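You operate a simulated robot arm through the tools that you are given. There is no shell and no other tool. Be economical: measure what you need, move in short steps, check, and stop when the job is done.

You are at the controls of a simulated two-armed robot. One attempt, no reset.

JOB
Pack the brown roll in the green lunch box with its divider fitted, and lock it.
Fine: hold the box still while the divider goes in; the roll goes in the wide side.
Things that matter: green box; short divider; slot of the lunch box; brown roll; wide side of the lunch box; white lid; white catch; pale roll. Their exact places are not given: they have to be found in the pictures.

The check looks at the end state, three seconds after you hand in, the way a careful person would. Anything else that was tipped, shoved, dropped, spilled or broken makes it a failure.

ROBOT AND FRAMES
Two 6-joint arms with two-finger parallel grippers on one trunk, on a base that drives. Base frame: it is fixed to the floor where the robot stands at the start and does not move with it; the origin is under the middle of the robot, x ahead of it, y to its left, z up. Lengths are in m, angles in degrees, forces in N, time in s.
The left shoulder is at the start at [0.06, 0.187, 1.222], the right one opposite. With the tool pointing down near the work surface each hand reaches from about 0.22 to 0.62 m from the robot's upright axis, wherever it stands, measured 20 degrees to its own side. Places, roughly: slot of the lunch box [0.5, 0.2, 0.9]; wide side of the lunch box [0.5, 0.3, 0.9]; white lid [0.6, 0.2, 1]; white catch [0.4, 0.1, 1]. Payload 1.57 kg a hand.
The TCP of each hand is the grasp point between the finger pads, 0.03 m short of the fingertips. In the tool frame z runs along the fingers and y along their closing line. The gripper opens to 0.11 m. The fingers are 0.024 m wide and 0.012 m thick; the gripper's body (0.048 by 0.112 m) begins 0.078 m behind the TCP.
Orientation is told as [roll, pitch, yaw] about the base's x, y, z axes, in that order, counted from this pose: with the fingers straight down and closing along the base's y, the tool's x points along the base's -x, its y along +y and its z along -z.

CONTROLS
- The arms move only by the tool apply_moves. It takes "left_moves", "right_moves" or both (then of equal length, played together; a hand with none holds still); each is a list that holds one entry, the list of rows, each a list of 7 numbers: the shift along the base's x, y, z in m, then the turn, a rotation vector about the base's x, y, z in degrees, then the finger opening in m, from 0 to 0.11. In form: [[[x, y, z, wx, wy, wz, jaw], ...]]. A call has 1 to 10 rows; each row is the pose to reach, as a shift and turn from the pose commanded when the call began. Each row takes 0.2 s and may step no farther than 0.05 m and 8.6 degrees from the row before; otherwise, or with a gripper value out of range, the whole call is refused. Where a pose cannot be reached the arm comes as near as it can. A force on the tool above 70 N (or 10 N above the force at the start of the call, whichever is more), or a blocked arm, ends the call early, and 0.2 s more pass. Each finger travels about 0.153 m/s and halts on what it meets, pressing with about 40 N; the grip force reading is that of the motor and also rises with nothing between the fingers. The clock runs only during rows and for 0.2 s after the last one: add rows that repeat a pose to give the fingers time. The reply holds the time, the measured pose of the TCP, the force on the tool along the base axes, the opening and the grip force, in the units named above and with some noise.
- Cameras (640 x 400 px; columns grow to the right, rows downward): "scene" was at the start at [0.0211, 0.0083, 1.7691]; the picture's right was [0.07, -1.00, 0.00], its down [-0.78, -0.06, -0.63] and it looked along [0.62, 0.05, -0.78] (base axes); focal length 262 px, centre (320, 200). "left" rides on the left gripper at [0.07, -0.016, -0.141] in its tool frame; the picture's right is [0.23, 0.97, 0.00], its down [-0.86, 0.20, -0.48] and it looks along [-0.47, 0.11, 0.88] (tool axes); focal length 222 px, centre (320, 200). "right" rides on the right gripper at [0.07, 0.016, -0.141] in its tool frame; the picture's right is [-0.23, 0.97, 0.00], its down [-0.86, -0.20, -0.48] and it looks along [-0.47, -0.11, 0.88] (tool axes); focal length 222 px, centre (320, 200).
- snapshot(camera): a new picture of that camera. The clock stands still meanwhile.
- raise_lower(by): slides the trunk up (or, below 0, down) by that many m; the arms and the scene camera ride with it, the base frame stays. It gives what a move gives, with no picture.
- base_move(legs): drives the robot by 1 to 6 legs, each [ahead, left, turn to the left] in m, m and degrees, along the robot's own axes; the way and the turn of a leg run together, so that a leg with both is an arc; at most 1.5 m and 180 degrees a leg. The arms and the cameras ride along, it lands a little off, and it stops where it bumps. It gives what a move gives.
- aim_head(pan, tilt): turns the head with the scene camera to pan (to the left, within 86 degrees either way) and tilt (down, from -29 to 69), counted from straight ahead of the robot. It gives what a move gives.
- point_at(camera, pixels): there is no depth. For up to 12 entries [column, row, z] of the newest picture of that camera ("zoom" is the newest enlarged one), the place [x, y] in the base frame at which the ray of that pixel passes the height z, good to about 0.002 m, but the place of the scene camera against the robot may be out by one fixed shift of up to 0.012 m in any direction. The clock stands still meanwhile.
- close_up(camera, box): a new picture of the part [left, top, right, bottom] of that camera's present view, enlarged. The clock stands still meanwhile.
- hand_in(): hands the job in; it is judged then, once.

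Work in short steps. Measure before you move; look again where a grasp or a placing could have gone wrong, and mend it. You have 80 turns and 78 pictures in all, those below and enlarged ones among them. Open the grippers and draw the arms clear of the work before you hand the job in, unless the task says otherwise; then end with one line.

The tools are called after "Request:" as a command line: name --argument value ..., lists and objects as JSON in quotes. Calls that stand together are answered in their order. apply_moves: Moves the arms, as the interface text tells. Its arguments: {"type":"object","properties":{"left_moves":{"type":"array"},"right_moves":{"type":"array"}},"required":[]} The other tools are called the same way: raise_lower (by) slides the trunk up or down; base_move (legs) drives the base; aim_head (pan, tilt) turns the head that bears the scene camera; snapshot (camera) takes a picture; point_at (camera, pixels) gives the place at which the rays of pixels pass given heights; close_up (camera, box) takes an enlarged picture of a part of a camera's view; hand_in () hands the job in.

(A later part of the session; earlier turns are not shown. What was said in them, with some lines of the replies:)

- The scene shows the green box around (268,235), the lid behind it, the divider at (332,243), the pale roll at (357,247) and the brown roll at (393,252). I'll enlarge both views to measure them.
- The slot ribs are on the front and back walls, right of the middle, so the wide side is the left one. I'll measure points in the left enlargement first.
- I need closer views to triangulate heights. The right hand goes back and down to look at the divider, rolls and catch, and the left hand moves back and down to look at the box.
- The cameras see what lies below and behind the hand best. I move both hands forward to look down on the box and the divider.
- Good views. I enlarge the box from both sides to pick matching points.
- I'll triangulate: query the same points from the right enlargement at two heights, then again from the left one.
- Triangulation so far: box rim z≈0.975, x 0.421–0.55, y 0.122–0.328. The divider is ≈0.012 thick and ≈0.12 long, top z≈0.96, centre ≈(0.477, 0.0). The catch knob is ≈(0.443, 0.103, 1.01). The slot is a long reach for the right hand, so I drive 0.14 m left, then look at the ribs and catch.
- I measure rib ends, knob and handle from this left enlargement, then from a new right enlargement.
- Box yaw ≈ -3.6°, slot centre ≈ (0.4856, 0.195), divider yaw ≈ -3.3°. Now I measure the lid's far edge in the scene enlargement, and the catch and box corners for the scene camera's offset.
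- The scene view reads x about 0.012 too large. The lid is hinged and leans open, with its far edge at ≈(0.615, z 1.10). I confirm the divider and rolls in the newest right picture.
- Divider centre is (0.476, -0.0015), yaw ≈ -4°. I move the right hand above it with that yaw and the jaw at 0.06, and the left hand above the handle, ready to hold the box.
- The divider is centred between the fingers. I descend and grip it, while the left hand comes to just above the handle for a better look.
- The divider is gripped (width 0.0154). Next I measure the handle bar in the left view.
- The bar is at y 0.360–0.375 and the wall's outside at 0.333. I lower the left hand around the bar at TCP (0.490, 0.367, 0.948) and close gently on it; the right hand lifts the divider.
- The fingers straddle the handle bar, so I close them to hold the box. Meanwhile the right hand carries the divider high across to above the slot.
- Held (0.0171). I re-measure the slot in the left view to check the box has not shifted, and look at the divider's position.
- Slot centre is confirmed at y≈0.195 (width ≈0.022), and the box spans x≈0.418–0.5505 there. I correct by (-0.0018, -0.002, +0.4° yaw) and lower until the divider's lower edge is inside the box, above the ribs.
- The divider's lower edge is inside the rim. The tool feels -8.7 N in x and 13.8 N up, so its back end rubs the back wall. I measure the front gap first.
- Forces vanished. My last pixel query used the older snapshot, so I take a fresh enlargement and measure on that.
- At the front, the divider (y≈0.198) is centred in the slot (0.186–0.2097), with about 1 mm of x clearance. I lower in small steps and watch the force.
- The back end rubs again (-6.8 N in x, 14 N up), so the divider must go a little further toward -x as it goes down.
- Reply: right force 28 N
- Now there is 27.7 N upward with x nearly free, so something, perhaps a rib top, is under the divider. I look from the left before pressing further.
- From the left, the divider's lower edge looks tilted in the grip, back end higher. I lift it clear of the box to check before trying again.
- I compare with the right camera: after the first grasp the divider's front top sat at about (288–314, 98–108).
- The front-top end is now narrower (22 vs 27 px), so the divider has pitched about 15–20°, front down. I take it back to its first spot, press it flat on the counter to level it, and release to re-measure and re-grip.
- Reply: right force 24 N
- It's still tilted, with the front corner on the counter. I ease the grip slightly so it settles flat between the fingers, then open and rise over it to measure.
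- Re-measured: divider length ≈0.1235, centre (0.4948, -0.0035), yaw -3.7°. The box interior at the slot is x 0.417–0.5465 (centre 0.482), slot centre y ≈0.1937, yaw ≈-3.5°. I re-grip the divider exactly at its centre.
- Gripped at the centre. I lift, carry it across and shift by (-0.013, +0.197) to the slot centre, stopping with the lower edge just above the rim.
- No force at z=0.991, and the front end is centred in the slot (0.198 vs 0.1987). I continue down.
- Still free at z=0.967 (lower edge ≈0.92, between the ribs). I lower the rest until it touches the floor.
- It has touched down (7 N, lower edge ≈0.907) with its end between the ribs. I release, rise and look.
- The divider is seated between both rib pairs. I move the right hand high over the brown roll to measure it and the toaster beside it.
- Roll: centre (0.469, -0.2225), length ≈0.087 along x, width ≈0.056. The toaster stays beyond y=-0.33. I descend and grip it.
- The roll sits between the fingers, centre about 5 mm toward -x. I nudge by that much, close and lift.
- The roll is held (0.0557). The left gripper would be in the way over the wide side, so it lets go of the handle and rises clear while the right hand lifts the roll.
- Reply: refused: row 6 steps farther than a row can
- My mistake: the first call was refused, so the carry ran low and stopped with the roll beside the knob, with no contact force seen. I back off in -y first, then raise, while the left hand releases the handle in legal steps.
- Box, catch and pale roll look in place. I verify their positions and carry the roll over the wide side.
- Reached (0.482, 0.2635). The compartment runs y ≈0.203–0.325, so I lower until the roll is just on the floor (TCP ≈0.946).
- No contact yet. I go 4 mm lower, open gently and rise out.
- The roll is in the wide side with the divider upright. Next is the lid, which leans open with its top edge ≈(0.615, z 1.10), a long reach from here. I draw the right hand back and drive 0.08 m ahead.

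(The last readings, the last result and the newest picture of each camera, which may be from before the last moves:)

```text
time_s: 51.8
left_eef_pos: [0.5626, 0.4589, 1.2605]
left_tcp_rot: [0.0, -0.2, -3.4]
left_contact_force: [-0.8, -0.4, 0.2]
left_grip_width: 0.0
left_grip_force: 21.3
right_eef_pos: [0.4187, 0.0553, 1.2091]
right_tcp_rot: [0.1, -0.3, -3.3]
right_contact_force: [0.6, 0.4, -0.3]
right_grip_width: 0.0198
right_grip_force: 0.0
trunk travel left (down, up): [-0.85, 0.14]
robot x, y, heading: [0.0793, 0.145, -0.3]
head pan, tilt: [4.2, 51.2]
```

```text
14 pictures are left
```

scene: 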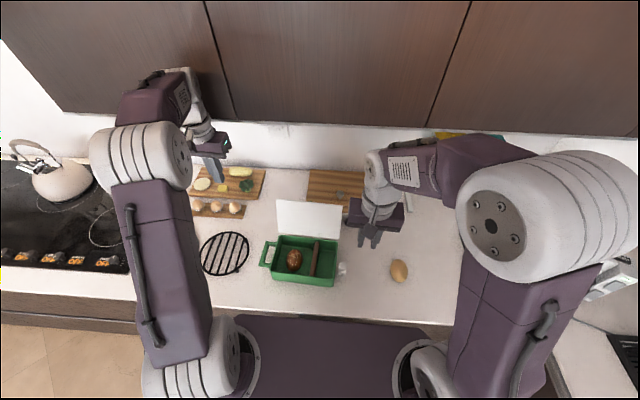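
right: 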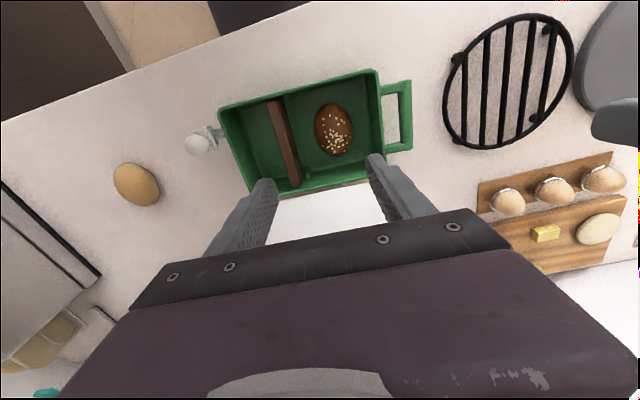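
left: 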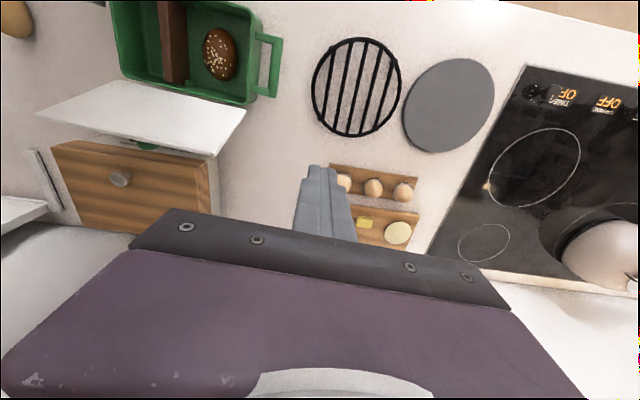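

Request:
point_at --camera "left" --pixels '[[215, 156, 1.08], [215, 156, 1.1], [215, 156, 1.12], [39, 111, 1.08], [39, 111, 1.1], [39, 111, 1.12], [110, 80, 0.98], [245, 105, 0.98]]'

Request:
point_at --camera "scene" --pixels '[[277, 200, 1.08], [277, 200, 1.1], [277, 200, 1.12], [341, 206, 1.08], [341, 206, 1.1], [341, 206, 1.12], [280, 233, 0.98], [338, 238, 0.98], [308, 172, 1.0], [365, 185, 0.95]]'

```text
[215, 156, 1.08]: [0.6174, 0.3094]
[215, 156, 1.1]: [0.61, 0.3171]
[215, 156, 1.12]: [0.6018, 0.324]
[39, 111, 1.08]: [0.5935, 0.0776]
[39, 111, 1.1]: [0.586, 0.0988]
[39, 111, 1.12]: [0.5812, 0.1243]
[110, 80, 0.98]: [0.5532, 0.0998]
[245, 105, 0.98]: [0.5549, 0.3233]
```

```text
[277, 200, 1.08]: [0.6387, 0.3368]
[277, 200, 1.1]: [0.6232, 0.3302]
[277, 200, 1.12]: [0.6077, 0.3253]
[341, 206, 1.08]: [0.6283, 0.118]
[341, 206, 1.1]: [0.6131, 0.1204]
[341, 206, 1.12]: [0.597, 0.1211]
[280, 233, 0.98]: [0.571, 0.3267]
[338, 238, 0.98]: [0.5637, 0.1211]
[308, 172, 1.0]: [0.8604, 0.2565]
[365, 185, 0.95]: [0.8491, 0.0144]
```

Lid top edge: z≈1.118, x≈0.59 at y 0.24; hinge at (0.556, 0.98). I bring the closed left fingers behind the lid at (0.637, 0.25), high first and then down to TCP z 1.105.

Request:
apply_moves --left_moves '[[[0.04, 0, 0, 0, 0, 0, 0.0], [0.075, 0, 0, 0, 0, 0, 0.0], [0.075, -0.045, 0, 0, 0, 0, 0.0], [0.075, -0.09, 0, 0, 0, 0, 0.0], [0.075, -0.135, 0, 0, 0, 0, 0.0], [0.075, -0.18, 0, 0, 0, 0, 0.0], [0.075, -0.209, -0.03, 0, 0, 0, 0.0], [0.075, -0.209, -0.07, 0, 0, 0, 0.0], [0.075, -0.209, -0.1, 0, 0, 0, 0.0], [0.075, -0.209, -0.1, 0, 0, 0, 0.0]]]'

Request:
snapshot --camera "left"

```text
time_s: 52.4
left_eef_pos: [0.5889, 0.4559, 1.2615]
left_tcp_rot: [-0.2, 0.3, -3.0]
left_contact_force: [26.0, -20.6, -56.1]
left_grip_width: 0.0001
left_grip_force: 21.4
left hand out of reach, approached as far as the arm can: row 2
right_eef_pos: [0.3922, 0.0531, 1.216]
right_tcp_rot: [0.4, -1.4, -2.7]
right_contact_force: [-0.3, -0.5, -0.5]
right_grip_width: 0.0198
right_grip_force: 0.0
trunk travel left (down, up): [-0.85, 0.14]
robot x, y, heading: [0.0729, 0.1416, 0.7]
head pan, tilt: [4.2, 51.2]
stopped in row 3 (left hand): the force on the tool passed its limit (the readings are from after the stop); the commanded pose is now the measured one
```

```text
13 pictures are left
```

left: 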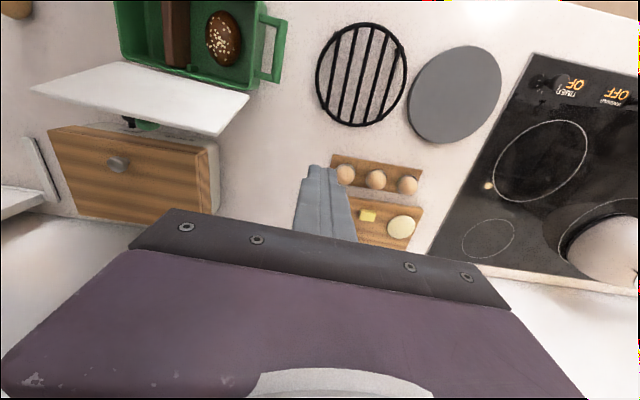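

A force of -56 N in z at TCP z 1.26: the wrist touched the wall cupboard overhead. I back off toward -x and go lower, then will tilt the fingers forward and go behind the lid from its left side.

Request:
apply_moves --left_moves '[[[-0.02, 0.005, -0.02, 0, 0, 0, 0.0], [-0.05, 0.005, -0.03, 0, 0, 0, 0.0], [-0.08, 0.005, -0.05, 0, 0, 0, 0.0], [-0.08, 0.005, -0.09, 0, -8, 0, 0.0], [-0.08, 0.005, -0.12, 0, -16, 0, 0.0], [-0.08, 0.005, -0.13, 0, -24, 0, 0.0], [-0.08, 0.005, -0.13, 0, -24, 0, 0.0]]]'

Request:
snapshot --camera "scene"

```text
time_s: 54.0
left_eef_pos: [0.5391, 0.4632, 1.1177]
left_tcp_rot: [1.1, -22.3, -3.6]
left_contact_force: [0.2, -0.4, 0.1]
left_grip_width: 0.0
left_grip_force: 21.6
right_eef_pos: [0.421, 0.0571, 1.2082]
right_tcp_rot: [0.1, -0.1, -3.2]
right_contact_force: [0.6, 0.5, 0.7]
right_grip_width: 0.0201
right_grip_force: 0.0
trunk travel left (down, up): [-0.85, 0.14]
robot x, y, heading: [0.0766, 0.1415, 0.0]
head pan, tilt: [4.2, 51.2]
```

```text
12 pictures are left
```

scene: 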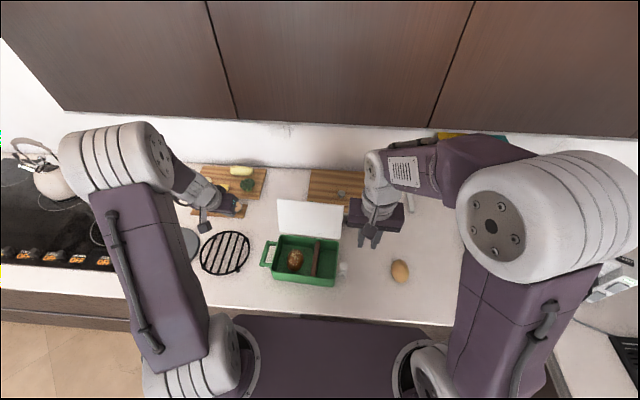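

Nothing is disturbed. With the fingers tilted 22° forward, I move to x≈0.635 and z≈1.10 beside the lid, then slide behind it in -y to y≈0.28.

Request:
apply_moves --left_moves '[[[0.04, 0, -0.01, 0, 0, 0, 0.0], [0.08, 0, -0.018, 0, 0, 0, 0.0], [0.098, 0, -0.018, 0, 0, 0, 0.0], [0.098, -0.045, -0.018, 0, 0, 0, 0.0], [0.098, -0.09, -0.018, 0, 0, 0, 0.0], [0.098, -0.09, -0.018, 0, 0, 0, 0.0]]]'

Request:
close_up --camera "scene" --box '[180, 150, 380, 290]'

```text
time_s: 55.4
left_eef_pos: [0.6383, 0.3739, 1.1005]
left_tcp_rot: [1.0, -22.3, -3.5]
left_contact_force: [-0.1, -0.4, 0.4]
left_grip_width: 0.0
left_grip_force: 21.2
right_eef_pos: [0.4227, 0.0587, 1.207]
right_tcp_rot: [0.0, 0.0, -3.2]
right_contact_force: [-0.8, -0.9, 0.4]
right_grip_width: 0.02
right_grip_force: 0.1
trunk travel left (down, up): [-0.85, 0.14]
robot x, y, heading: [0.0769, 0.1426, 0.3]
head pan, tilt: [4.2, 51.2]
```

```text
2.86 times, centred on (280, 220) of scene
```

zoom: 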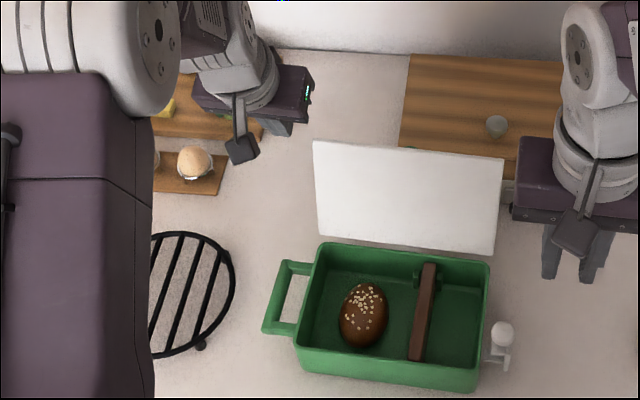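

The lid's left edge is just beside the fingers. I slide behind it to y≈0.29, then pull gently toward -x to bring the lid upright, and check.

Request:
apply_moves --left_moves '[[[0, -0.045, 0, 0, 0, 0, 0.0], [0, -0.085, 0, 0, 0, 0, 0.0], [-0.01, -0.085, 0, 0, 0, 0, 0.0], [-0.02, -0.085, 0, 0, 0, 0, 0.0], [-0.03, -0.085, 0.0, 0, 0, 0, 0.0], [-0.04, -0.085, 0.0, 0, 0, 0, 0.0], [-0.05, -0.085, 0.0, 0, 0, 0, 0.0], [-0.05, -0.085, 0.0, 0, 0, 0, 0.0]]]'

Request:
close_up --camera "scene" --box '[220, 170, 380, 290]'

```text
time_s: 57.2
left_eef_pos: [0.5905, 0.2907, 1.0981]
left_tcp_rot: [1.0, -22.2, -3.6]
left_contact_force: [-0.2, -0.5, 0.7]
left_grip_width: 0.0
left_grip_force: 21.0
right_eef_pos: [0.4216, 0.0573, 1.2066]
right_tcp_rot: [0.0, 0.0, -3.1]
right_contact_force: [-0.1, 0.4, -0.3]
right_grip_width: 0.02
right_grip_force: 0.1
trunk travel left (down, up): [-0.85, 0.14]
robot x, y, heading: [0.0734, 0.1409, 0.3]
head pan, tilt: [4.2, 51.2]
```

```text
3.33 times, centred on (300, 230) of scene
```

zoom: 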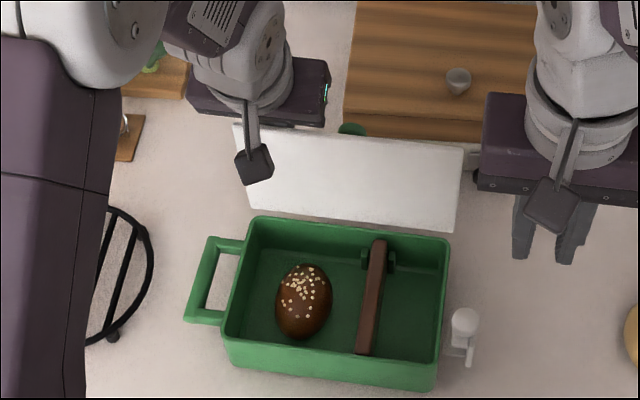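

The lid follows and the box hasn't moved. I keep pulling slowly past vertical.

Request:
apply_moves --left_moves '[[[-0.01, 0, 0, 0, 0, 0, 0.0], [-0.02, 0, 0, 0, 0, 0, 0.0], [-0.03, 0, 0, 0, 0, 0, 0.0], [-0.04, 0, 0, 0, 0, 0, 0.0], [-0.05, 0, 0, 0, 0, 0, 0.0], [-0.06, 0, 0, 0, 0, 0, 0.0], [-0.06, 0, 0, 0, 0, 0, 0.0]]]'

Request:
close_up --camera "scene" --box '[220, 170, 380, 290]'

```text
time_s: 58.8
left_eef_pos: [0.53, 0.2886, 1.0987]
left_tcp_rot: [0.8, -22.2, -3.6]
left_contact_force: [0.3, 0.1, -0.2]
left_grip_width: 0.0
left_grip_force: 21.8
left hand out of reach, approached as far as the arm can: row 6
right_eef_pos: [0.422, 0.0584, 1.2089]
right_tcp_rot: [-0.1, 0.1, -3.2]
right_contact_force: [0.4, 0.7, 0.2]
right_grip_width: 0.02
right_grip_force: 0.0
trunk travel left (down, up): [-0.85, 0.14]
robot x, y, heading: [0.0757, 0.1406, 0.1]
head pan, tilt: [4.2, 51.2]
```

```text
3.33 times, centred on (300, 230) of scene
```

zoom: 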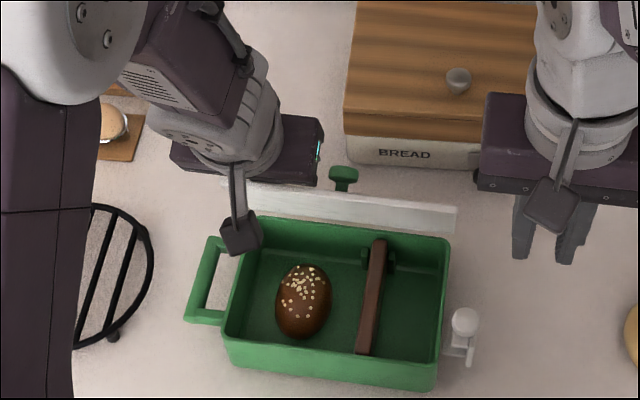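

The lid is past vertical and holds there by hinge friction; the front stays clear. I lift the left fingers, set them vertical, and then press down from above on the lid's outer face, beside its green handle.

Request:
apply_moves --left_moves '[[[0.0, 0, 0.04, 0, 0, 0, 0.0], [0.0, 0, 0.06, 0, 8, 0, 0.0], [0.0, 0, 0.06, 0, 16, 0, 0.0], [0.0, 0, 0.06, 0, 22, 0, 0.0], [-0.015, 0, 0.06, 0, 22, 0, 0.0], [-0.03, 0.0, 0.06, 0, 22, 0, 0.0], [-0.03, 0.0, 0.06, 0, 22, 0, 0.0]]]'

Request:
apply_moves --left_moves '[[[0, 0, -0.02, 0, 0, 0, 0.0], [0, 0, -0.04, 0, 0, 0, 0.0], [0, 0, -0.06, 0, 0, 0, 0.0], [-0.005, 0, -0.08, 0, 0, 0, 0.0], [-0.01, 0, -0.1, 0, 0, 0, 0.0], [-0.01, 0, -0.1, 0, 0, 0, 0.0]]]'

Request:
close_up --camera "scene" --box '[220, 170, 380, 290]'

```text
time_s: 60.4
left_eef_pos: [0.5005, 0.2891, 1.1603]
left_tcp_rot: [-0.4, -0.3, -3.4]
left_contact_force: [0.1, 0.4, -0.3]
left_grip_width: 0.0
left_grip_force: 21.2
left hand out of reach, approached as far as the arm can: row 1
right_eef_pos: [0.4221, 0.0572, 1.2067]
right_tcp_rot: [0.0, 0.1, -3.1]
right_contact_force: [0.7, -0.2, 0.0]
right_grip_width: 0.0197
right_grip_force: 0.0
trunk travel left (down, up): [-0.85, 0.14]
robot x, y, heading: [0.0757, 0.1435, 0.3]
head pan, tilt: [4.2, 51.2]
```

```text
time_s: 61.8
left_eef_pos: [0.4938, 0.2904, 1.0573]
left_tcp_rot: [-0.5, 0.1, -3.4]
left_contact_force: [1.2, 0.7, 0.6]
left_grip_width: 0.0002
left_grip_force: 21.7
right_eef_pos: [0.427, 0.0575, 1.2053]
right_tcp_rot: [-0.1, 0.3, -3.1]
right_contact_force: [0.3, 0.3, 0.1]
right_grip_width: 0.0199
right_grip_force: 0.1
trunk travel left (down, up): [-0.85, 0.14]
robot x, y, heading: [0.0735, 0.1432, 0.4]
head pan, tilt: [4.2, 51.2]
```

```text
3.33 times, centred on (300, 230) of scene
```

zoom: 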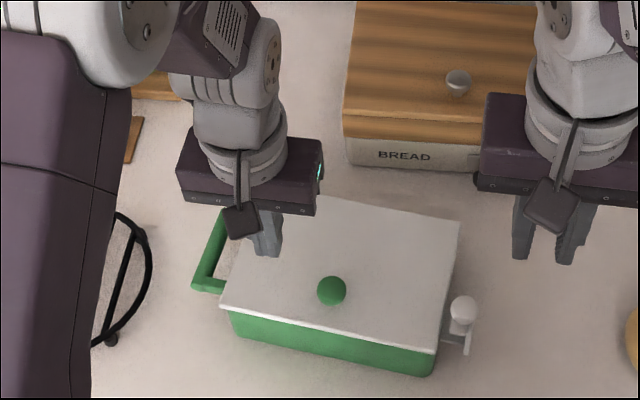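

The lid is almost down. I press it fully shut with the fingertips farther forward and watch the force.

Request:
apply_moves --left_moves '[[[-0.015, 0, -0.01, 0, 0, 0, 0.0], [-0.03, 0, -0.02, 0, 0, 0, 0.0], [-0.03, 0, -0.03, 0, 0, 0, 0.0], [-0.03, 0, -0.038, 0, 0, 0, 0.0], [-0.03, 0, -0.042, 0, 0, 0, 0.0], [-0.03, 0, -0.042, 0, 0, 0, 0.0]]]'

Request:
close_up --camera "scene" --box '[240, 190, 360, 280]'

```text
time_s: 63.2
left_eef_pos: [0.4593, 0.2901, 1.017]
left_tcp_rot: [-0.4, -0.3, -3.3]
left_contact_force: [0.7, -0.3, 0.1]
left_grip_width: 0.0002
left_grip_force: 21.3
right_eef_pos: [0.4215, 0.0572, 1.2081]
right_tcp_rot: [0.0, 0.0, -3.0]
right_contact_force: [-0.5, 1.2, 0.2]
right_grip_width: 0.0199
right_grip_force: 0.1
trunk travel left (down, up): [-0.85, 0.14]
robot x, y, heading: [0.075, 0.143, 0.1]
head pan, tilt: [4.2, 51.2]
```

```text
4.44 times, centred on (300, 235) of scene
```

zoom: 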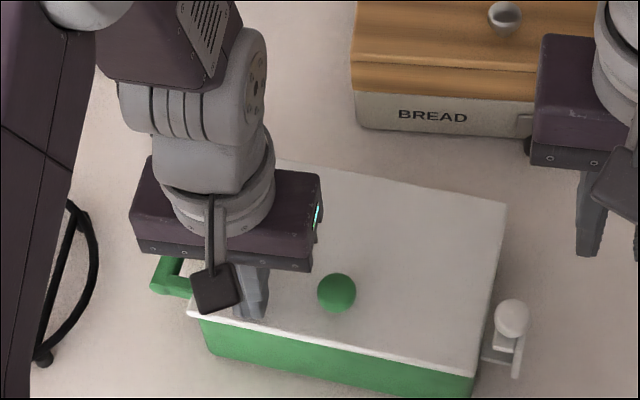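

Lid looks closed. I press a few mm more to confirm it is seated.

Request:
apply_moves --left_moves '[[[0, 0, -0.004, 0, 0, 0, 0.0], [0, 0, -0.008, 0, 0, 0, 0.0], [0, 0, -0.008, 0, 0, 0, 0.0]]]'

Request:
close_up --camera "right" --box '[240, 0, 440, 140]'

```text
time_s: 64.0
left_eef_pos: [0.4587, 0.29, 1.0122]
left_tcp_rot: [-0.5, -0.6, -3.4]
left_contact_force: [3.4, 5.9, 33.3]
left_grip_width: 0.0001
left_grip_force: 20.8
right_eef_pos: [0.4195, 0.0578, 1.2095]
right_tcp_rot: [0.0, 0.0, -3.1]
right_contact_force: [-0.5, -0.2, -0.6]
right_grip_width: 0.02
right_grip_force: 0.1
trunk travel left (down, up): [-0.85, 0.14]
robot x, y, heading: [0.0763, 0.1436, 0.3]
head pan, tilt: [4.2, 51.2]
```

```text
2.86 times, centred on (340, 70) of right
```

zoom: 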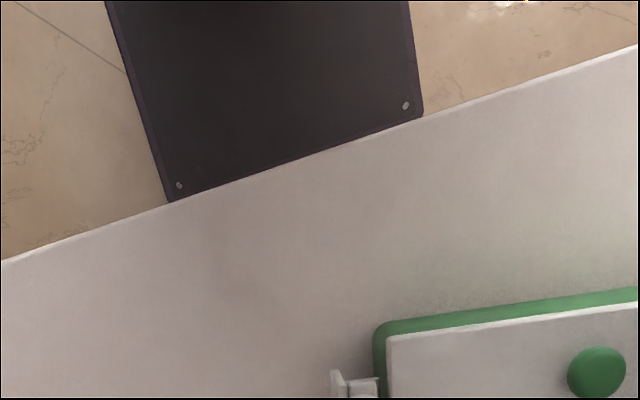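

The lid is seated (33 N at fingertip z≈0.982). Before working the catch I bring the right camera low on its -y side to see how it moves.

Request:
apply_moves --right_moves '[[[0.02, -0.04, 0, 0, 0, 0, 0.02], [0.045, -0.08, 0, 0, 0, 0, 0.02], [0.07, -0.11, -0.02, 0, 0, 0, 0.02], [0.08, -0.118, -0.06, 0, 0, 0, 0.02], [0.08, -0.118, -0.1, 0, 0, 0, 0.02], [0.08, -0.118, -0.14, 0, 0, 0, 0.02], [0.08, -0.118, -0.18, 0, 0, 0, 0.02], [0.08, -0.118, -0.2, 0, 0, 0, 0.02], [0.08, -0.118, -0.2, 0, 0, 0, 0.02]]]' --left_moves '[[[0, 0, 0.004, 0, 0, 0, 0], [0, 0, 0.004, 0, 0, 0, 0], [0, 0, 0.004, 0, 0, 0, 0], [0, 0, 0.004, 0, 0, 0, 0], [0, 0, 0.004, 0, 0, 0, 0], [0, 0, 0.004, 0, 0, 0, 0], [0, 0, 0.004, 0, 0, 0, 0], [0, 0, 0.004, 0, 0, 0, 0], [0, 0, 0.004, 0, 0, 0, 0]]]'

Request:
close_up --camera "right" --box '[480, 0, 640, 100]'

```text
time_s: 66.0
left_eef_pos: [0.4594, 0.2895, 1.0135]
left_tcp_rot: [-0.3, -0.4, -3.3]
left_contact_force: [-0.9, -0.8, -0.3]
left_grip_width: 0.0
left_grip_force: 21.3
right_eef_pos: [0.5018, -0.0614, 1.0083]
right_tcp_rot: [0.0, 0.0, -3.1]
right_contact_force: [-0.7, 0.1, 0.5]
right_grip_width: 0.0197
right_grip_force: 0.0
trunk travel left (down, up): [-0.85, 0.14]
robot x, y, heading: [0.0773, 0.1424, 0.1]
head pan, tilt: [4.2, 51.2]
```

```text
4.00 times, centred on (560, 50) of right
```

zoom: 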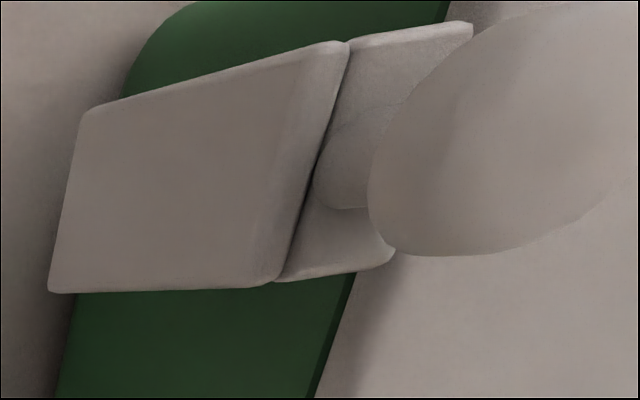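

The catch is a white bolt plate with a knob on it, behind a vertical stop plate on its -y side; it looks built to go +y over the lid. With the left hand pressing the lid down, I bring the closed right fingers to the -y side of the knob (0.441, 0.102, 1.01).

Request:
apply_moves --right_moves '[[[-0.01, 0, 0.03, 0, 0, 0, 0], [-0.03, 0.03, 0.03, 0, 0, 1, 0], [-0.05, 0.065, 0.03, 0, 0, 2, 0], [-0.061, 0.1, 0.03, 0, 0, 3, 0], [-0.061, 0.117, 0.02, 0, 0, 3, 0], [-0.061, 0.117, 0.02, 0, 0, 3, 0]]]' --left_moves '[[[0, 0, 0.0, 0, 0, 0, 0], [0, 0, -0.001, 0, 0, 0, 0], [0, 0, -0.002, 0, 0, 0, 0], [0, 0, -0.003, 0, 0, 0, 0], [0, 0, -0.003, 0, 0, 0, 0], [0, 0, -0.003, 0, 0, 0, 0]]]'

Request:
apply_moves --right_moves '[[[0, 0.008, 0, 0, 0, 0, 0], [0, 0.014, 0, 0, 0, 0, 0], [0, 0.02, 0, 0, 0, 0, 0], [0, 0.025, 0, 0, 0, 0, 0], [0, 0.03, 0, 0, 0, 0, 0], [0, 0.03, 0, 0, 0, 0, 0]]]'

```text
time_s: 67.4
left_eef_pos: [0.4582, 0.2896, 1.0122]
left_tcp_rot: [-0.2, -0.5, -3.3]
left_contact_force: [1.4, 3.1, 26.8]
left_grip_width: 0.0
left_grip_force: 21.6
right_eef_pos: [0.4391, 0.0572, 1.0299]
right_tcp_rot: [0.0, 0.0, -0.1]
right_contact_force: [0.4, 0.0, 0.4]
right_grip_width: 0.0002
right_grip_force: 21.3
trunk travel left (down, up): [-0.85, 0.14]
robot x, y, heading: [0.0733, 0.1432, 0.1]
head pan, tilt: [4.2, 51.2]
```

```text
time_s: 68.8
left_eef_pos: [0.459, 0.2898, 1.0111]
left_tcp_rot: [-0.2, -0.4, -3.3]
left_contact_force: [3.8, 3.6, 32.5]
left_grip_width: 0.0
left_grip_force: 21.2
right_eef_pos: [0.4384, 0.0866, 1.0289]
right_tcp_rot: [0.0, -0.1, -0.2]
right_contact_force: [0.6, 0.1, -0.6]
right_grip_width: 0.0001
right_grip_force: 20.8
trunk travel left (down, up): [-0.85, 0.14]
robot x, y, heading: [0.0735, 0.1443, 0.3]
head pan, tilt: [4.2, 51.2]
```

No resistance so far (finger face at y≈0.099). I keep pushing +y in small steps and then look.

Request:
apply_moves --right_moves '[[[0, 0.004, 0, 0, 0, 0, 0], [0, 0.008, 0, 0, 0, 0, 0], [0, 0.012, 0, 0, 0, 0, 0], [0, 0.016, 0, 0, 0, 0, 0], [0, 0.016, 0, 0, 0, 0, 0]]]'

Request:
close_up --camera "scene" --box '[280, 210, 380, 280]'

```text
time_s: 70.0
left_eef_pos: [0.4572, 0.2893, 1.0113]
left_tcp_rot: [-0.3, -0.5, -3.4]
left_contact_force: [5.6, 3.7, 34.3]
left_grip_width: 0.0001
left_grip_force: 21.6
right_eef_pos: [0.4379, 0.1016, 1.0283]
right_tcp_rot: [0.1, -0.2, -0.1]
right_contact_force: [0.1, -0.4, -0.4]
right_grip_width: 0.0001
right_grip_force: 21.1
trunk travel left (down, up): [-0.85, 0.14]
robot x, y, heading: [0.0752, 0.1416, 0.4]
head pan, tilt: [4.2, 51.2]
```

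```text
5.71 times, centred on (330, 245) of scene
```

zoom: 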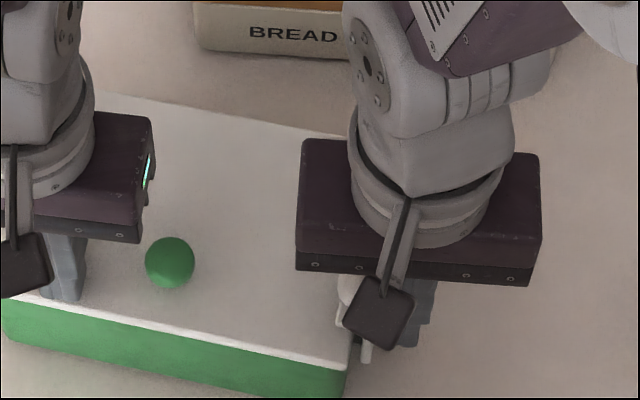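

The knob has shifted +y to the lid's edge (now at (345,290)) with no resistance, so it slides. I push on until it reaches its stop.

Request:
apply_moves --right_moves '[[[0, 0.003, 0, 0, 0, 0, 0], [0, 0.006, 0, 0, 0, 0, 0], [0, 0.009, 0, 0, 0, 0, 0], [0, 0.012, 0, 0, 0, 0, 0], [0, 0.012, 0, 0, 0, 0, 0]]]'

```text
time_s: 71.2
left_eef_pos: [0.4577, 0.2877, 1.0113]
left_tcp_rot: [-0.4, -0.5, -3.3]
left_contact_force: [7.8, 10.9, 32.4]
left_grip_width: 0.0
left_grip_force: 21.7
right_eef_pos: [0.4366, 0.1132, 1.0273]
right_tcp_rot: [-0.1, 0.0, -0.1]
right_contact_force: [-7.6, -10.9, -7.4]
right_grip_width: 0.0
right_grip_force: 21.3
trunk travel left (down, up): [-0.85, 0.14]
robot x, y, heading: [0.0761, 0.1464, 0.1]
head pan, tilt: [4.2, 51.2]
```

Resistance has appeared (-11 N in y), so the stop is reached after about 35 mm of travel. I draw the right hand back -y and up, and look.

Request:
apply_moves --right_moves '[[[0, -0.01, 0, 0, 0, 0, 0], [0, -0.03, 0.01, 0, 0, 0, 0], [0, -0.06, 0.04, 0, 0, 0, 0], [0, -0.09, 0.08, 0, 0, 0, 0], [-0.01, -0.12, 0.11, 0, 0, 0, 0], [-0.02, -0.15, 0.14, 0, 0, 0, 0], [-0.02, -0.15, 0.14, 0, 0, 0, 0]]]'

Request:
close_up --camera "scene" --box '[270, 210, 370, 280]'

```text
time_s: 72.8
left_eef_pos: [0.4577, 0.2873, 1.0118]
left_tcp_rot: [-0.3, -0.4, -3.4]
left_contact_force: [6.2, -3.0, 32.7]
left_grip_width: 0.0
left_grip_force: 21.6
right_eef_pos: [0.4189, -0.0371, 1.1687]
right_tcp_rot: [0.1, -0.1, -0.1]
right_contact_force: [0.6, 0.8, -0.2]
right_grip_width: 0.0002
right_grip_force: 21.4
trunk travel left (down, up): [-0.85, 0.14]
robot x, y, heading: [0.0757, 0.142, 0.7]
head pan, tilt: [4.2, 51.2]
```

```text
5.71 times, centred on (320, 245) of scene
```

zoom: 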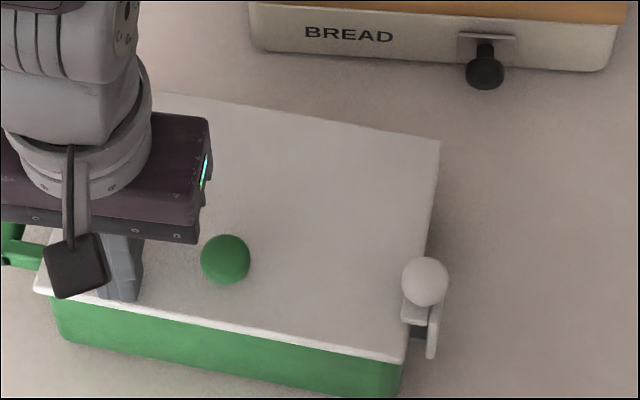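

Request:
point_at --camera "zoom" --pixels '[[424, 283, 1.012], [405, 300, 0.99], [408, 355, 0.983], [438, 145, 0.983]]'

```text
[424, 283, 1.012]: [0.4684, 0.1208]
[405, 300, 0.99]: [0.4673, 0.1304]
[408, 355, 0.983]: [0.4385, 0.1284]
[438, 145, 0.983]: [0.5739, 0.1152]
```

The bolt now overlaps the lid edge, with the knob about 18 mm farther in. I push once more, aligned with the knob's x, to make sure it's at the end of its travel.

Request:
apply_moves --right_moves '[[[0.01, 0.03, -0.03, 0, 0, 0, 0], [0.023, 0.06, -0.07, 0, 0, 0, 0], [0.023, 0.09, -0.11, 0, 0, 0, 0], [0.023, 0.115, -0.14, 0, 0, 0, 0], [0.023, 0.13, -0.142, 0, 0, 0, 0], [0.023, 0.14, -0.142, 0, 0, 0, 0], [0.023, 0.146, -0.142, 0, 0, 0, 0], [0.023, 0.149, -0.142, 0, 0, 0, 0], [0.023, 0.149, -0.142, 0, 0, 0, 0]]]'

Request:
apply_moves --right_moves '[[[0, 0.0015, 0, 0, 0, 0, 0], [0, 0.003, 0, 0, 0, 0, 0], [0, 0.003, 0, 0, 0, 0, 0]]]'

```text
refused: row 2 steps farther than a row can; nothing moved
```

```text
time_s: 73.6
left_eef_pos: [0.4573, 0.2889, 1.0119]
left_tcp_rot: [-0.3, -0.4, -3.3]
left_contact_force: [4.9, -2.3, 31.9]
left_grip_width: 0.0
left_grip_force: 21.5
right_eef_pos: [0.419, -0.0331, 1.1676]
right_tcp_rot: [0.1, 0.0, -0.1]
right_contact_force: [0.5, -0.2, 0.1]
right_grip_width: 0.0
right_grip_force: 21.4
trunk travel left (down, up): [-0.85, 0.14]
robot x, y, heading: [0.0763, 0.1445, 0.3]
head pan, tilt: [4.2, 51.2]
```

The first call was refused for step size, so I repeat it with smaller steps from the present pose.

Request:
apply_moves --right_moves '[[[0.008, 0.025, -0.03, 0, 0, 0, 0], [0.015, 0.05, -0.06, 0, 0, 0, 0], [0.022, 0.075, -0.09, 0, 0, 0, 0], [0.023, 0.095, -0.12, 0, 0, 0, 0], [0.023, 0.11, -0.142, 0, 0, 0, 0], [0.023, 0.125, -0.142, 0, 0, 0, 0], [0.023, 0.136, -0.142, 0, 0, 0, 0], [0.023, 0.142, -0.142, 0, 0, 0, 0], [0.023, 0.146, -0.142, 0, 0, 0, 0], [0.023, 0.146, -0.142, 0, 0, 0, 0]]]'

```text
time_s: 75.8
left_eef_pos: [0.4594, 0.2886, 1.012]
left_tcp_rot: [-0.3, -0.5, -3.3]
left_contact_force: [6.1, 6.7, 28.7]
left_grip_width: 0.0
left_grip_force: 21.4
right_eef_pos: [0.4404, 0.1117, 1.0262]
right_tcp_rot: [0.0, 0.1, -0.2]
right_contact_force: [-6.7, -10.3, -2.8]
right_grip_width: 0.0001
right_grip_force: 21.4
trunk travel left (down, up): [-0.85, 0.14]
robot x, y, heading: [0.0751, 0.1447, 0.1]
head pan, tilt: [4.2, 51.2]
```

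Same stop position (10 N at y≈0.112). A further 2 mm will show whether it is a hard stop.

Request:
apply_moves --right_moves '[[[0.002, 0.001, 0, 0, 0, 0, 0], [0.002, 0.0025, 0, 0, 0, 0, 0], [0.002, 0.0025, 0, 0, 0, 0, 0]]]'

```text
time_s: 76.6
left_eef_pos: [0.4584, 0.2885, 1.0107]
left_tcp_rot: [-0.3, -0.5, -3.4]
left_contact_force: [9.5, 0.5, 27.7]
left_grip_width: 0.0
left_grip_force: 21.3
right_eef_pos: [0.443, 0.1135, 1.0281]
right_tcp_rot: [0.2, -0.1, -0.1]
right_contact_force: [-8.5, -4.5, 0.0]
right_grip_width: 0.0002
right_grip_force: 20.9
trunk travel left (down, up): [-0.85, 0.14]
robot x, y, heading: [0.0747, 0.1459, 0.3]
head pan, tilt: [4.2, 51.2]
```

Force in y fell and x rose, so the finger may be sliding round the knob. I withdraw and look from above with the right camera to measure the bolt.

Request:
apply_moves --right_moves '[[[-0.005, -0.012, 0, 0, 0, 0, 0], [-0.005, -0.035, 0.01, 0, 0, 0, 0], [0.0, -0.04, 0.05, 0, 0, 0, 0], [0.02, -0.04, 0.09, 0, 0, 0, 0], [0.05, -0.04, 0.1, 0, 0, 0, 0], [0.07, -0.04, 0.1, 0, 0, 0, 0], [0.07, -0.04, 0.1, 0, 0, 0, 0]]]'

Request:
close_up --camera "right" --box '[290, 20, 450, 120]'

```text
time_s: 78.2
left_eef_pos: [0.4579, 0.288, 1.0122]
left_tcp_rot: [-0.3, -0.4, -3.4]
left_contact_force: [4.7, -4.3, 31.3]
left_grip_width: 0.0
left_grip_force: 20.9
right_eef_pos: [0.5122, 0.075, 1.1265]
right_tcp_rot: [0.1, -0.1, -0.2]
right_contact_force: [1.1, -0.4, 0.3]
right_grip_width: 0.0
right_grip_force: 21.3
trunk travel left (down, up): [-0.85, 0.14]
robot x, y, heading: [0.0772, 0.1431, 0.5]
head pan, tilt: [4.2, 51.2]
```

```text
4.00 times, centred on (370, 70) of right
```

zoom: 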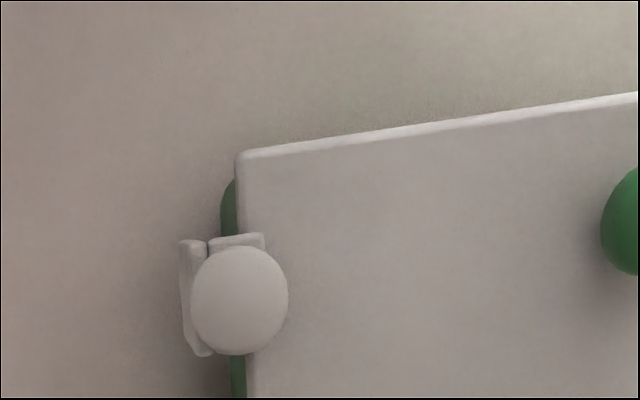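

Request:
point_at --camera "zoom" --pixels '[[239, 300, 1.012], [264, 238, 0.987], [212, 245, 0.987], [190, 243, 0.987], [237, 155, 0.983], [250, 390, 0.983], [225, 190, 0.975], [204, 350, 0.987]]'

```text
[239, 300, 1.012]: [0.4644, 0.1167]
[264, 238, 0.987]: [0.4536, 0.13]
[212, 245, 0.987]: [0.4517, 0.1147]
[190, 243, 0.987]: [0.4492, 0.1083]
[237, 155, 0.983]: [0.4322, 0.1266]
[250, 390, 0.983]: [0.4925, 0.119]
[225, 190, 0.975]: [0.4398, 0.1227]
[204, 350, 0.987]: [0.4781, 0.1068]
```

Measured now: the box sits about 15–20 mm farther in x than before, so the knob is at (0.464, 0.117) and my finger was glancing past it. The bolt already overlaps the lid by ≈6 mm; I push again squarely at x=0.464.

Request:
apply_moves --right_moves '[[[-0.02, -0.02, -0.02, 0, 0, 0, 0], [-0.047, -0.025, -0.05, 0, 0, 0, 0], [-0.047, -0.025, -0.09, 0, 0, 0, 0], [-0.047, -0.025, -0.0985, 0, 0, 0, 0], [-0.047, -0.005, -0.0985, 0, 0, 0, 0], [-0.047, 0.008, -0.0985, 0, 0, 0, 0], [-0.047, 0.015, -0.0985, 0, 0, 0, 0], [-0.047, 0.018, -0.0985, 0, 0, 0, 0], [-0.047, 0.018, -0.0985, 0, 0, 0, 0]]]'

```text
time_s: 80.2
left_eef_pos: [0.4588, 0.2892, 1.0102]
left_tcp_rot: [-0.4, -0.3, -3.4]
left_contact_force: [3.9, -5.4, 32.1]
left_grip_width: 0.0
left_grip_force: 21.5
right_eef_pos: [0.4681, 0.093, 1.0296]
right_tcp_rot: [0.0, -0.1, -0.2]
right_contact_force: [-0.4, -0.6, -0.4]
right_grip_width: 0.0
right_grip_force: 21.3
trunk travel left (down, up): [-0.85, 0.14]
robot x, y, heading: [0.0726, 0.1446, 0.5]
head pan, tilt: [4.2, 51.2]
```

Request:
apply_moves --right_moves '[[[0, 0.003, 0, 0, 0, 0, 0], [0, 0.005, 0, 0, 0, 0, 0], [0, 0.005, 0, 0, 0, 0, 0]]]'

```text
time_s: 81.0
left_eef_pos: [0.4579, 0.2874, 1.0118]
left_tcp_rot: [-0.4, -0.4, -3.4]
left_contact_force: [4.0, -3.6, 31.8]
left_grip_width: 0.0
left_grip_force: 20.8
right_eef_pos: [0.4672, 0.0975, 1.0283]
right_tcp_rot: [0.1, -0.1, -0.2]
right_contact_force: [0.2, 0.3, -0.1]
right_grip_width: 0.0
right_grip_force: 20.6
trunk travel left (down, up): [-0.85, 0.14]
robot x, y, heading: [0.075, 0.1435, 0.5]
head pan, tilt: [4.2, 51.2]
```

Still free at y≈0.0975, where contact should just be starting. I go on in small steps.

Request:
apply_moves --right_moves '[[[0, 0.002, 0, 0, 0, 0, 0], [0, 0.004, 0, 0, 0, 0, 0], [0, 0.006, 0, 0, 0, 0, 0], [0, 0.006, 0, 0, 0, 0, 0]]]'

```text
time_s: 82.0
left_eef_pos: [0.4578, 0.2878, 1.0122]
left_tcp_rot: [-0.3, -0.4, -3.3]
left_contact_force: [4.1, -2.2, 30.7]
left_grip_width: 0.0
left_grip_force: 21.4
right_eef_pos: [0.4666, 0.1043, 1.0274]
right_tcp_rot: [0.1, -0.1, -0.1]
right_contact_force: [-0.7, -1.6, 0.1]
right_grip_width: 0.0
right_grip_force: 20.9
trunk travel left (down, up): [-0.85, 0.14]
robot x, y, heading: [0.078, 0.1494, 0.5]
head pan, tilt: [4.2, 51.2]
```

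Request:
apply_moves --right_moves '[[[0, 0.002, 0, 0, 0, 0, 0], [0, 0.004, 0, 0, 0, 0, 0], [0, 0.005, 0, 0, 0, 0, 0], [0, 0.005, 0, 0, 0, 0, 0]]]'

```text
time_s: 83.0
left_eef_pos: [0.4575, 0.2885, 1.0121]
left_tcp_rot: [-0.2, -0.4, -3.4]
left_contact_force: [3.2, 17.9, 31.7]
left_grip_width: 0.0
left_grip_force: 20.4
right_eef_pos: [0.4666, 0.1083, 1.0283]
right_tcp_rot: [0.1, 0.0, 0.0]
right_contact_force: [1.2, -26.0, 0.0]
right_grip_width: 0.0
right_grip_force: 20.9
trunk travel left (down, up): [-0.85, 0.14]
robot x, y, heading: [0.077, 0.1401, 0.4]
head pan, tilt: [4.2, 51.2]
5 turns are left
```

A clean 26 N squarely against the knob: that's the hard stop, and the bolt is fully home. I withdraw the right hand in -y and up, and the left straight up and back.

Request:
apply_moves --right_moves '[[[0, -0.015, 0, 0, 0, 0, 0], [0, -0.04, 0.01, 0, 0, 0, 0], [0, -0.07, 0.04, 0, 0, 0, 0.02], [-0.02, -0.1, 0.07, 0, 0, 0, 0.04], [-0.05, -0.12, 0.1, 0, 0, 0, 0.05], [-0.08, -0.13, 0.13, 0, 0, 0, 0.05], [-0.11, -0.13, 0.16, 0, 0, 0, 0.05]]]' --left_moves '[[[0, 0, 0.02, 0, 0, 0, 0], [0, 0, 0.05, 0, 0, 0, 0], [0, 0.02, 0.09, 0, 0, 0, 0], [-0.02, 0.04, 0.13, 0, 0, 0, 0.02], [-0.04, 0.07, 0.16, 0, 0, 0, 0.04], [-0.06, 0.1, 0.18, 0, 0, 0, 0.05], [-0.08, 0.12, 0.2, 0, 0, 0, 0.05]]]'

Request:
close_up --camera "scene" --box '[200, 150, 440, 300]'

```text
time_s: 84.6
left_eef_pos: [0.3751, 0.4109, 1.212]
left_tcp_rot: [-0.5, -0.4, -3.2]
left_contact_force: [-0.2, 0.3, 0.3]
left_grip_width: 0.0501
left_grip_force: 0.0
right_eef_pos: [0.3552, -0.0186, 1.1892]
right_tcp_rot: [0.1, -0.1, -0.1]
right_contact_force: [-0.2, 0.3, 0.0]
right_grip_width: 0.0502
right_grip_force: 0.1
trunk travel left (down, up): [-0.85, 0.14]
robot x, y, heading: [0.0726, 0.1418, 0.3]
head pan, tilt: [4.2, 51.2]
```

```text
2.67 times, centred on (320, 225) of scene
4 turns are left
```

zoom: 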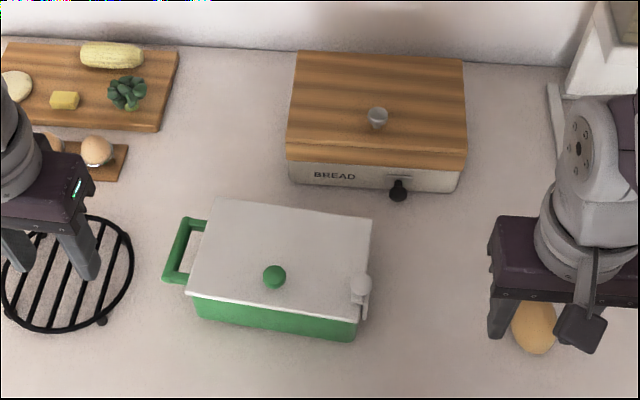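

The lid is shut, the bolt lies over its edge, and everything around the box is in place. Both hands are open and clear, so I hand in.

Request:
hand_in

```text
The job is handed in.
```

The brown roll is in the wide side of the green lunch box with the divider in its slot, the lid is shut and the catch is pushed to its stop; the box itself shifted about 2 cm while I closed the lid, so I couldn't see the roll and divider again after that.
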